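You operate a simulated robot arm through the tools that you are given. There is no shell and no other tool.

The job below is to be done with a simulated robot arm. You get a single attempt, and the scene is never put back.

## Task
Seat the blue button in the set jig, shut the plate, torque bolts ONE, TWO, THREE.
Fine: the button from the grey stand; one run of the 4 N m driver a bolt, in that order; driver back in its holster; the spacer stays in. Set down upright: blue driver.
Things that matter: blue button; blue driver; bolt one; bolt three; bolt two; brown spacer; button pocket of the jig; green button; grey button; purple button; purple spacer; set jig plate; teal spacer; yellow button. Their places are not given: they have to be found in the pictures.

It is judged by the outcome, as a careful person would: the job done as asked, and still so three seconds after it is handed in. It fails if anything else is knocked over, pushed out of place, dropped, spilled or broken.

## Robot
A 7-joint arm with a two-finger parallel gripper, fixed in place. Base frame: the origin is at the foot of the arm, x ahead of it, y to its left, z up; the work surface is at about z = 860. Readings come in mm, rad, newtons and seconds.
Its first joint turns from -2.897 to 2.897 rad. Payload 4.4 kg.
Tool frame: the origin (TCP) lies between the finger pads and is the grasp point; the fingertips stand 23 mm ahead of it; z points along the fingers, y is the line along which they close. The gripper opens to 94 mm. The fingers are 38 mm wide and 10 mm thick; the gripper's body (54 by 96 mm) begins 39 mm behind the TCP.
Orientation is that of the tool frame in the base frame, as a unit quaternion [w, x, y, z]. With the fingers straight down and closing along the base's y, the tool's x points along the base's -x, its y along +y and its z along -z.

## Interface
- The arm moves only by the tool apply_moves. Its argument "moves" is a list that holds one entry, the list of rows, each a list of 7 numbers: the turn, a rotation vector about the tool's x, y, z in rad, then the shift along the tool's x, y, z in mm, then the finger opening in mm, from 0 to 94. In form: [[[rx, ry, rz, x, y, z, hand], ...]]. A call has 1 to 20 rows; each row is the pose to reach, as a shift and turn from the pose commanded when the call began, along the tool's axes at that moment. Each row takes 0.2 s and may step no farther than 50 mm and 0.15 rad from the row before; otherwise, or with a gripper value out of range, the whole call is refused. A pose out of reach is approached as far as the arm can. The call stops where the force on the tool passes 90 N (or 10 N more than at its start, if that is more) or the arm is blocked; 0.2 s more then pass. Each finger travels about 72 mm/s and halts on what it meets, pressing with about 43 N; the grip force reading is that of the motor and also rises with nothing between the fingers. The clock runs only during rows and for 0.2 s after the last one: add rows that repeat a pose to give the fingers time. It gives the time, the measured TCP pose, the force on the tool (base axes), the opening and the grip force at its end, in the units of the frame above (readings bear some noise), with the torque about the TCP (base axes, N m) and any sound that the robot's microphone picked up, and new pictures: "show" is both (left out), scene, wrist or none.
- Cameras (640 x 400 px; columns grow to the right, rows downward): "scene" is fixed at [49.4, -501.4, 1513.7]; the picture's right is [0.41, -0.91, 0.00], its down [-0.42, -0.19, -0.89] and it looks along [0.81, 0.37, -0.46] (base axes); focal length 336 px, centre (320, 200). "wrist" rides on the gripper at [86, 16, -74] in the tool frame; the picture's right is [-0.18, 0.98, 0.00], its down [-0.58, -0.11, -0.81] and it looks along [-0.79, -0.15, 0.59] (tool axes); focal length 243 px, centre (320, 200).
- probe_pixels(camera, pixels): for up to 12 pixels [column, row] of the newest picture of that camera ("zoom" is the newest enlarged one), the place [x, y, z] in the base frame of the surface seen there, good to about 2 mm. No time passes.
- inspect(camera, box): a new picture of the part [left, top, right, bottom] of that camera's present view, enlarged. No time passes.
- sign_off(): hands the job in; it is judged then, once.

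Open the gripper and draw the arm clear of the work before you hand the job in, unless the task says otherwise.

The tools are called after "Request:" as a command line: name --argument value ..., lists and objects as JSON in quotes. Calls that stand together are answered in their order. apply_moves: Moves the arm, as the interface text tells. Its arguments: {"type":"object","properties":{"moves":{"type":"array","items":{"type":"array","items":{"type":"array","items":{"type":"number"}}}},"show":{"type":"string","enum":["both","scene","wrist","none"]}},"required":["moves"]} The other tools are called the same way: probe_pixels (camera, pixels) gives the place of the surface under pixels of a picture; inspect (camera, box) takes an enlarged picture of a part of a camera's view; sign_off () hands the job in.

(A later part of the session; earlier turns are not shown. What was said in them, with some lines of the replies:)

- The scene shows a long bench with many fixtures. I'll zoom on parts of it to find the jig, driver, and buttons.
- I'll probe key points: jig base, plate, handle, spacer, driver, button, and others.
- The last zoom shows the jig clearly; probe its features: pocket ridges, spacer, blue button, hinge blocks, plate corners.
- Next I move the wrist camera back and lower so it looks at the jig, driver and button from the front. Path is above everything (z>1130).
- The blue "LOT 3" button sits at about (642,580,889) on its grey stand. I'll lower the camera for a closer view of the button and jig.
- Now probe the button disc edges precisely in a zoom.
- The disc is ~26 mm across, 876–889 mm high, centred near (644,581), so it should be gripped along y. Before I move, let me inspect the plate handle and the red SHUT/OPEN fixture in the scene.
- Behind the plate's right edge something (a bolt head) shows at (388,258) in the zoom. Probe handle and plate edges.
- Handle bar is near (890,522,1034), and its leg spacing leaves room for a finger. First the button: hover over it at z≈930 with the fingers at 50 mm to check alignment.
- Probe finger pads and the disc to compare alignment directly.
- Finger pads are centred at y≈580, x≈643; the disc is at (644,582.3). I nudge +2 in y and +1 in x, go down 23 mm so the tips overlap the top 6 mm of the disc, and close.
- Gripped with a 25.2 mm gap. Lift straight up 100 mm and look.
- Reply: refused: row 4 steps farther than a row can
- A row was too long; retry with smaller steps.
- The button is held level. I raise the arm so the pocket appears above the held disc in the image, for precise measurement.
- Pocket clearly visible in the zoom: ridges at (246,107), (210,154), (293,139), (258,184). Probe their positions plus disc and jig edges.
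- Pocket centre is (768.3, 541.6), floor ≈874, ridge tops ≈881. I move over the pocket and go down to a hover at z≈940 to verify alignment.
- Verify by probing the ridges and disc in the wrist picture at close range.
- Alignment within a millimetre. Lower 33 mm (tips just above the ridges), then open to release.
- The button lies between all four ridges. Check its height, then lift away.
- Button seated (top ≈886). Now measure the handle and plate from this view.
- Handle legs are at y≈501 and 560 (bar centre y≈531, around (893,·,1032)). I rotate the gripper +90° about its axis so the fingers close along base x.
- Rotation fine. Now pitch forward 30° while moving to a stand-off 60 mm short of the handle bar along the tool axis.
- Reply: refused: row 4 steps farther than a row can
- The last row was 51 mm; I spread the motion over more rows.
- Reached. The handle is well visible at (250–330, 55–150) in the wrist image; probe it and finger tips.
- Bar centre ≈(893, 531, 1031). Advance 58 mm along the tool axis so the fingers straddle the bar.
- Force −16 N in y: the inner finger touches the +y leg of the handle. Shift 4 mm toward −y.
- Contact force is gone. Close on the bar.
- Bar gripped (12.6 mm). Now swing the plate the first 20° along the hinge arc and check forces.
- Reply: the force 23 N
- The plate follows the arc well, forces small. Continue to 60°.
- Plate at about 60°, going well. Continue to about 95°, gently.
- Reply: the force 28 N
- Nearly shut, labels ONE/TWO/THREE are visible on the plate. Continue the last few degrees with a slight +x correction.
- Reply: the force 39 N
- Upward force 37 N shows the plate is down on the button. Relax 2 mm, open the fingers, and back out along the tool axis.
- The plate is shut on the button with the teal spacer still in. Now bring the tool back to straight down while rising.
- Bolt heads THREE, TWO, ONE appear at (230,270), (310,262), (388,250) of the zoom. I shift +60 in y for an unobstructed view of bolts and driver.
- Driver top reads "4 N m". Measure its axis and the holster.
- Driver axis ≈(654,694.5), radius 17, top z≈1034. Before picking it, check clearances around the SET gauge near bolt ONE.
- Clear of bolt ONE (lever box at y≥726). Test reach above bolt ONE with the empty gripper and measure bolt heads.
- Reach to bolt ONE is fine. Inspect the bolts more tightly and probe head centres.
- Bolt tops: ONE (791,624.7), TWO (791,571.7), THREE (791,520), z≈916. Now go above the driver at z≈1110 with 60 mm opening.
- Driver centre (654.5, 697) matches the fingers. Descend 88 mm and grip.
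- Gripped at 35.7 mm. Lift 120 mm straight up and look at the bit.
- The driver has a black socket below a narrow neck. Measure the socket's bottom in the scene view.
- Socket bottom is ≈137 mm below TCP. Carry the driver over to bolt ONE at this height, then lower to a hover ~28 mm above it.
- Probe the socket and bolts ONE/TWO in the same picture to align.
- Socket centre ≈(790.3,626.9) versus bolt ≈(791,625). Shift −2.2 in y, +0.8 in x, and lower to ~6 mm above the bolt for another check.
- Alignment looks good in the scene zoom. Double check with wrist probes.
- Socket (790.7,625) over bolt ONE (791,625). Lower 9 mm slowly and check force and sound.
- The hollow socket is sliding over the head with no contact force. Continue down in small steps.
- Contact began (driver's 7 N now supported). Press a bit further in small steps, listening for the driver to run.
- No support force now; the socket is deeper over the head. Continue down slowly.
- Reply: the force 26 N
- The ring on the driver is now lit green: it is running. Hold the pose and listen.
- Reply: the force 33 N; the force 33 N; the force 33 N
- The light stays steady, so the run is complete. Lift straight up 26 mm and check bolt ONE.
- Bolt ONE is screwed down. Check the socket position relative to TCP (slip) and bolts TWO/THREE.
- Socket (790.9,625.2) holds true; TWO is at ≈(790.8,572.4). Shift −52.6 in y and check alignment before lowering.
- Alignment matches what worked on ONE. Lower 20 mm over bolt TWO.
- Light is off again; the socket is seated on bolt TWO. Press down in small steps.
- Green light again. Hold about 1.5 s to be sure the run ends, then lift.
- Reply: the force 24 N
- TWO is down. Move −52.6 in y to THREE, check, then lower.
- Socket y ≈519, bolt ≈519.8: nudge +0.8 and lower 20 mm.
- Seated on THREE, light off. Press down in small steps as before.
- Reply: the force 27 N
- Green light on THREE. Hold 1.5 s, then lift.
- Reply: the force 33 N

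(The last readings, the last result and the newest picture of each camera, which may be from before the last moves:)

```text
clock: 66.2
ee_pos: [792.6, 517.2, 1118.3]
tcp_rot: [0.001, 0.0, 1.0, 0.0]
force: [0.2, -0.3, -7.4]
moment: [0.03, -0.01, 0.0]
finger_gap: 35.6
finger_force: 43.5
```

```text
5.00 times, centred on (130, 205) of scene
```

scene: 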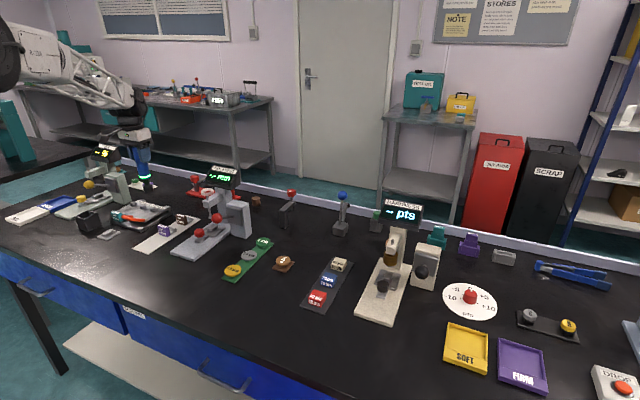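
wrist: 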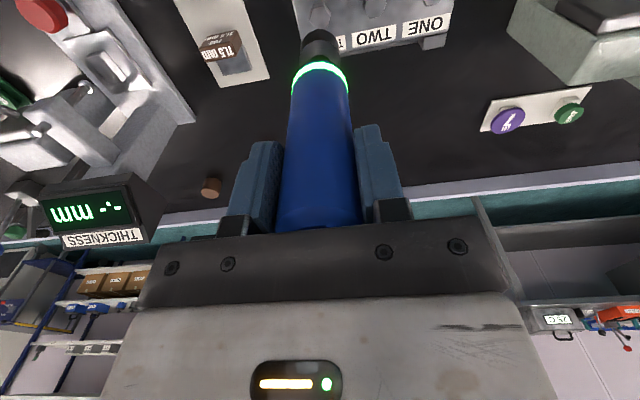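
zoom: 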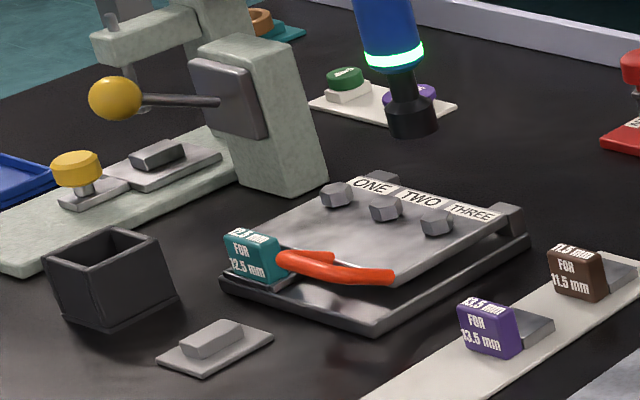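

All three bolts are down and the plate is level. Carry the driver back over the holster along the reverse path at the same height.

Request:
apply_moves --moves '[[[0, 0, 0, 23, 29.4, 0, 25], [0, 0, 0, 46, 58.9, 0, 25], [0, 0, 0, 69, 88.3, 0, 25], [0, 0, 0, 92, 117.7, 0, 25], [0, 0, 0, 115, 147.2, 0, 25], [0, 0, 0, 137.8, 176.6, 0, 25], [0, 0, 0, 137.8, 176.6, 0, 25]]]' --show "both"

Request:
inspect --camera "scene" --box '[50, 150, 150, 240]'

Request:
inspect --camera "wrist" --box '[240, 0, 400, 100]'

```text
clock: 67.8
ee_pos: [656.7, 692.9, 1121.8]
tcp_rot: [0.0, 0.0, 1.0, 0.0]
force: [0.0, -0.2, -7.2]
moment: [-0.02, 0.0, 0.04]
finger_gap: 35.7
finger_force: 43.4
```

scene: 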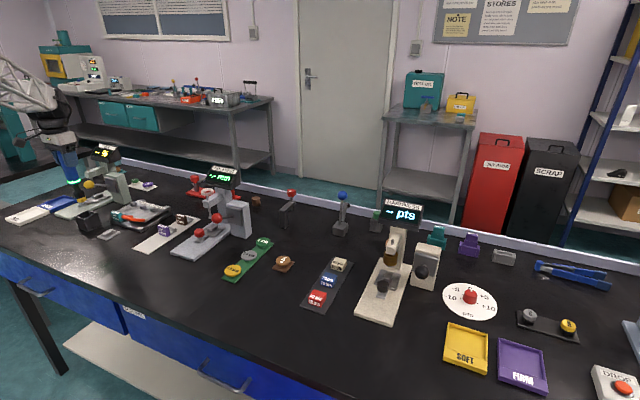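
wrist: 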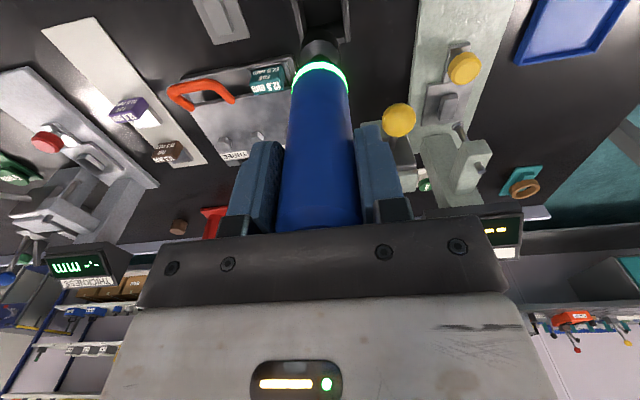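

```text
4.44 times, centred on (100, 195) of scene
```

zoom: 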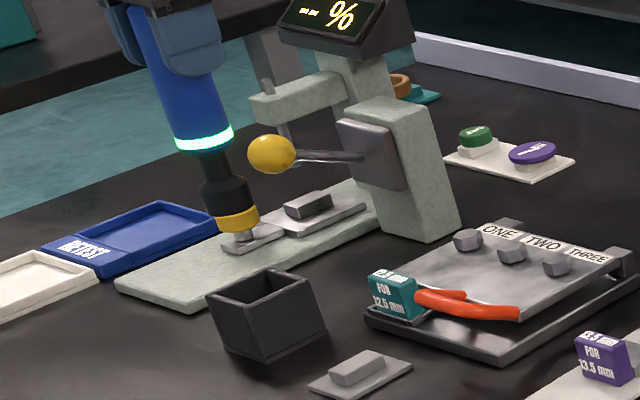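

```text
4.00 times, centred on (320, 50) of wrist
```

zoom: 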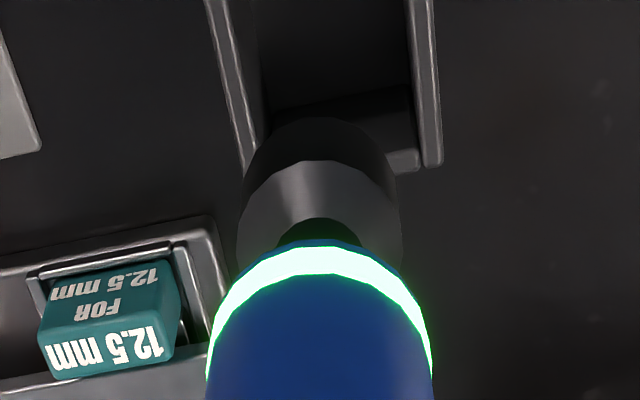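

Check the holster walls against the socket before lowering.

Request:
probe_pixels --camera "zoom" --pixels '[[230, 80], [242, 140], [422, 60], [432, 150], [400, 160], [318, 130], [246, 190], [396, 200], [240, 150], [412, 100]]'

```text
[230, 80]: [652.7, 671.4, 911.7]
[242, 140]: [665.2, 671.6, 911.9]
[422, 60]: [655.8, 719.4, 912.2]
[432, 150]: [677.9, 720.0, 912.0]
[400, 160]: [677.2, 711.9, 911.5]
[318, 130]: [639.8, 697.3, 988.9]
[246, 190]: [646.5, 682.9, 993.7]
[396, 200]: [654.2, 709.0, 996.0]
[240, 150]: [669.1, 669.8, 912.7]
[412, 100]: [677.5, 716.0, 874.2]
```

Holster centre (654.5,695.6), socket (654.8,696): aligned. Lower 115 mm into the holster.

Request:
apply_moves --moves '[[[0, 0, 0, 0, 0, 30, 25], [0, 0, 0, 0, 0, 55, 25], [0, 0, 0, 0, 0, 75, 25], [0, 0, 0, 0, 0, 92, 25], [0, 0, 0, 0, 0, 106, 25], [0, 0, 0, 0, 0, 113, 25], [0, 0, 0, 0, 0, 115, 25], [0, 0, 0, 0, 0, 115, 25]]]' --show "both"

Request:
inspect --camera "scene" --box '[50, 150, 150, 240]'

```text
clock: 69.6
ee_pos: [655.3, 693.8, 1003.2]
tcp_rot: [-0.001, 0.0, 1.0, 0.0]
force: [-0.2, 0.4, -7.2]
moment: [0.07, -0.02, -0.02]
finger_gap: 35.6
finger_force: 43.1
```

scene: 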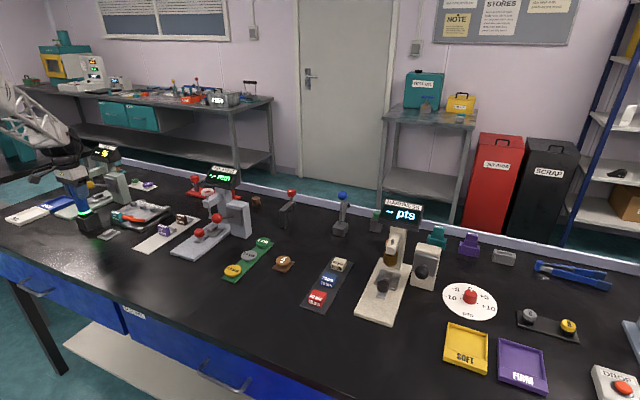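
wrist: 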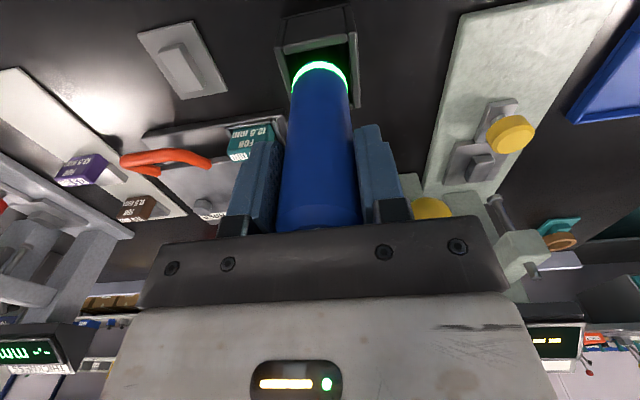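

```text
4.44 times, centred on (100, 195) of scene
```

zoom: 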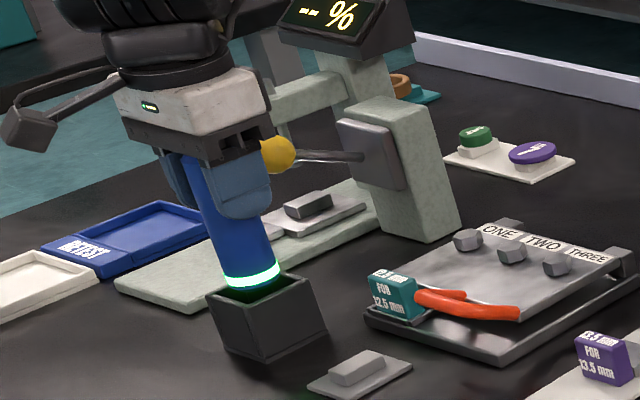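

Not yet touching the floor. Lower a few more millimetres gently until the weight is taken up.

Request:
apply_moves --moves '[[[0, 0, 0, 0, 0, 1, 25], [0, 0, 0, 0, 0, 2, 25], [0, 0, 0, 0, 0, 2, 25]]]' --show "none"

```text
clock: 70.4
ee_pos: [655.7, 694.9, 1002.7]
tcp_rot: [0.0, 0.0, 1.0, 0.0]
force: [-1.2, -3.6, 6.2]
moment: [-0.54, 0.3, 0.07]
finger_gap: 35.7
finger_force: 43.4
```

Floor contact (about +13 N relative). Open the fingers and retreat straight up.

Request:
apply_moves --moves '[[[0, 0, 0, 0, 0, -0.5, 30], [0, 0, 0, 0, 0, -0.5, 40], [0, 0, 0, 0, 0, -0.5, 50], [0, 0, 0, 0, 0, -0.5, 60], [0, 0, 0, 0, 0, -0.5, 60]]]' --show "both"

Request:
inspect --camera "wrist" --box '[220, 0, 440, 240]'

```text
clock: 71.6
ee_pos: [654.7, 694.9, 1002.1]
tcp_rot: [0.001, 0.0, 1.0, 0.0]
force: [-0.4, -0.7, 0.1]
moment: [0.05, 0.02, -0.02]
finger_gap: 60.0
finger_force: 0.2
```

scene: 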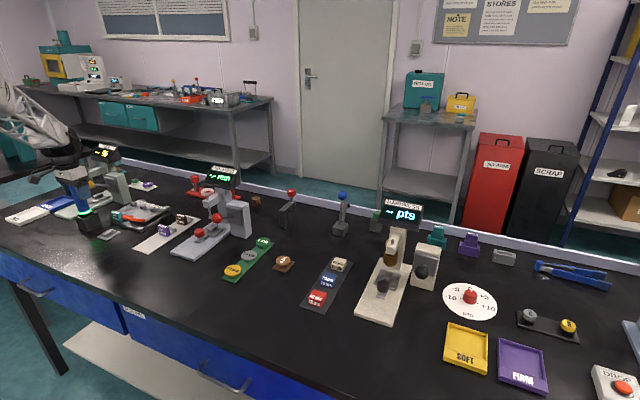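
wrist: 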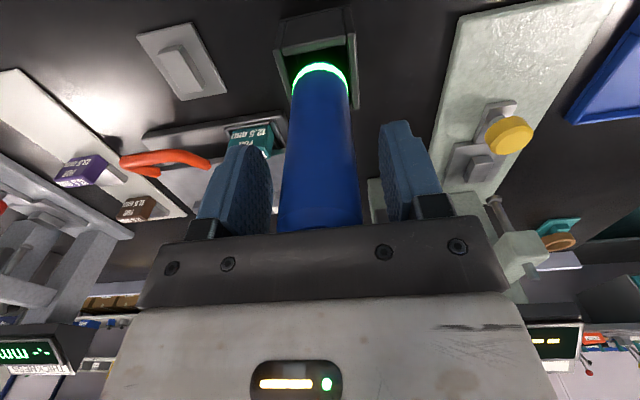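

```text
1.67 times, centred on (330, 120) of wrist
```

zoom: 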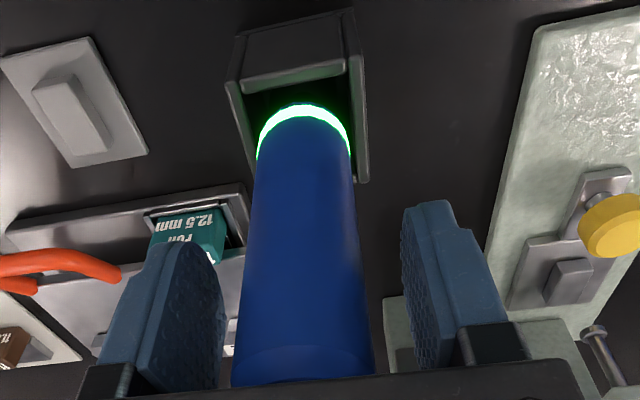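

The driver stands upright in its holster, released. Raise straight up and clear away.

Request:
apply_moves --moves '[[[0, 0, 0, 0, 0, -25, 60], [0, 0, 0, 0, 0, -65, 60], [0, 0, 0, 0, 0, -110, 60], [0, 0, 0, 0, 0, -155, 60], [0, 0, 0, 40, 0, -175, 60], [0, 0, 0, 80, -20, -180, 60], [0, 0, 0, 115, -50, -180, 60], [0, 0, 0, 115, -50, -180, 60]]]' --show "both"

Request:
inspect --camera "scene" --box '[60, 160, 170, 245]'

Request:
inspect --camera "wrist" --box '[200, 20, 440, 180]'

```text
clock: 73.4
ee_pos: [538.1, 645.5, 1183.7]
tcp_rot: [0.0, 0.0, 1.0, 0.0]
force: [-0.5, -0.1, 1.2]
moment: [0.0, -0.03, -0.02]
finger_gap: 59.8
finger_force: 0.1
```

scene: 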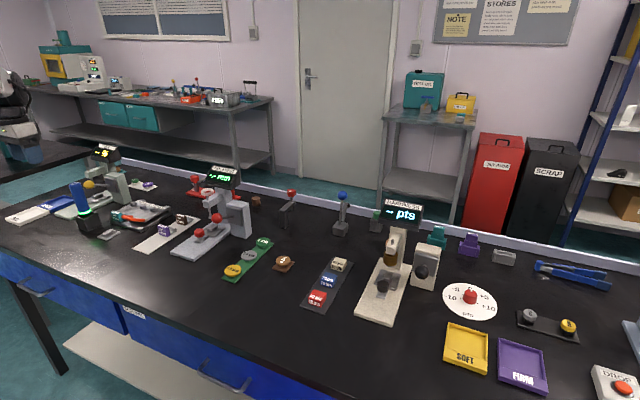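
wrist: 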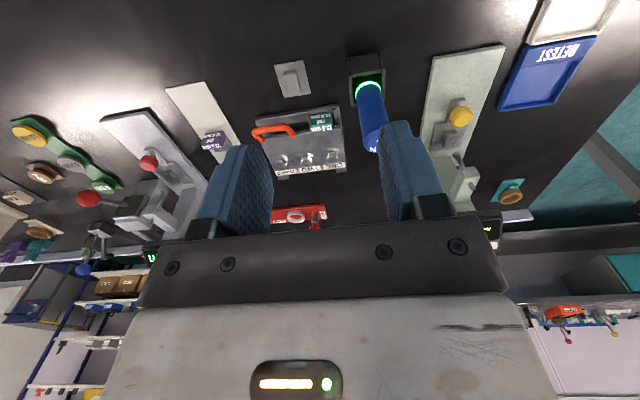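

```text
4.71 times, centred on (115, 202) of scene
```

zoom: 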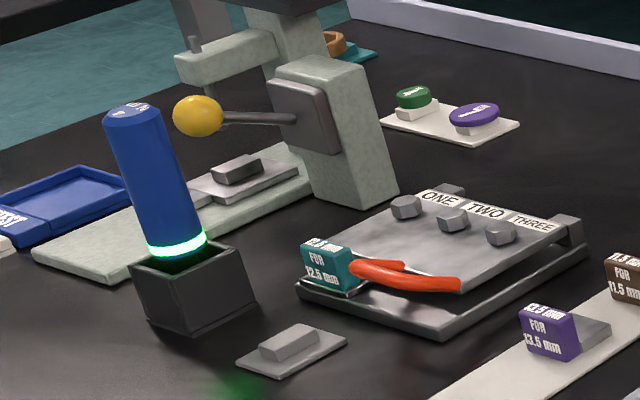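

```text
2.50 times, centred on (320, 100) of wrist
```

zoom: 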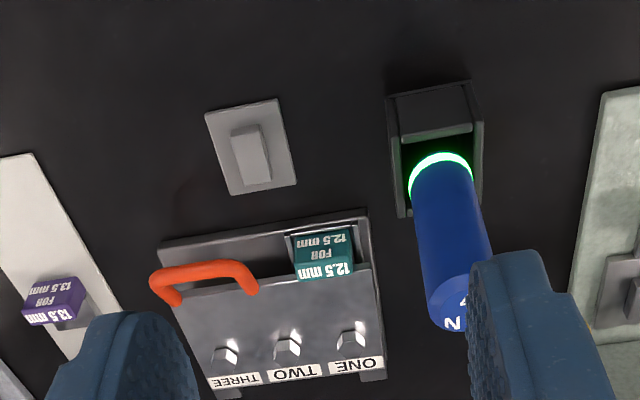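

Everything looks right. Final check that bolt heads are seated on the plate and the plate is level.

Request:
inspect --camera "scene" --box '[125, 190, 165, 225]'

Request:
probe_pixels --camera "wrist" --pixels '[[280, 161], [305, 158], [331, 155], [275, 140], [330, 135], [300, 140], [340, 165], [285, 170]]'

```text
11.43 times, centred on (145, 208) of scene
```

zoom: 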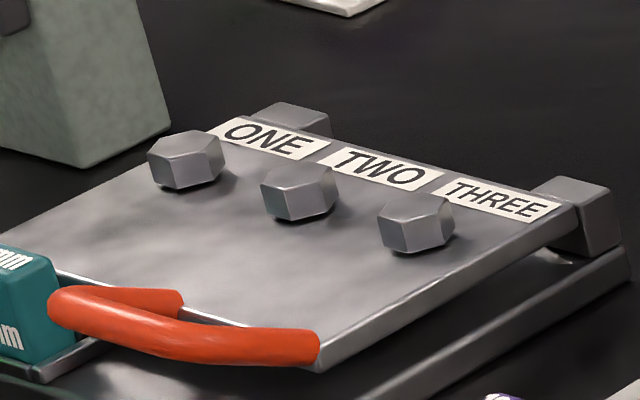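

```text
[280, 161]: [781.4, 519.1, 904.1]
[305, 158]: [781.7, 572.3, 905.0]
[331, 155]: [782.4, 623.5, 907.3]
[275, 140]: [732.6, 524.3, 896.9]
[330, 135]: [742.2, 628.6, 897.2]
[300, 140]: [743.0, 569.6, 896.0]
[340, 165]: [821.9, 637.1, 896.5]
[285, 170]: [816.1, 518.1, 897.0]
```

The plate is level (z≈897 throughout), all three bolt heads are seated, the spacer is in, the driver is upright in its holster, and the arm is clear with its gripper open. Handing in.

Request:
sign_off

```text
The job is handed in.
```

The job is done and handed in; no verdict came back on it.

- **Button:** the blue button went from the grey stand into the jig pocket and sat inside all four ridges before the plate came down.
- **Plate:** shut and level across its face at about z = 897. The teal 12.5 mm spacer is still in.
- **Bolts:** ONE, TWO and THREE were torqued in that order with one run of the 4 N m driver each. The driver's ring lit green on each bolt, and all three heads now sit down on the plate. No sound was picked up during the runs, so the green ring and the seated heads are the only signs the torque was reached.
- **Driver:** upright in its holster. Its ring was still lit green when I last looked.
- **Arm:** drawn clear with the gripper open. I saw nothing else moved or knocked over.

While I was lining up on the plate's handle, one finger pressed lightly on the handle's side (about 16 N). I moved off before gripping it.
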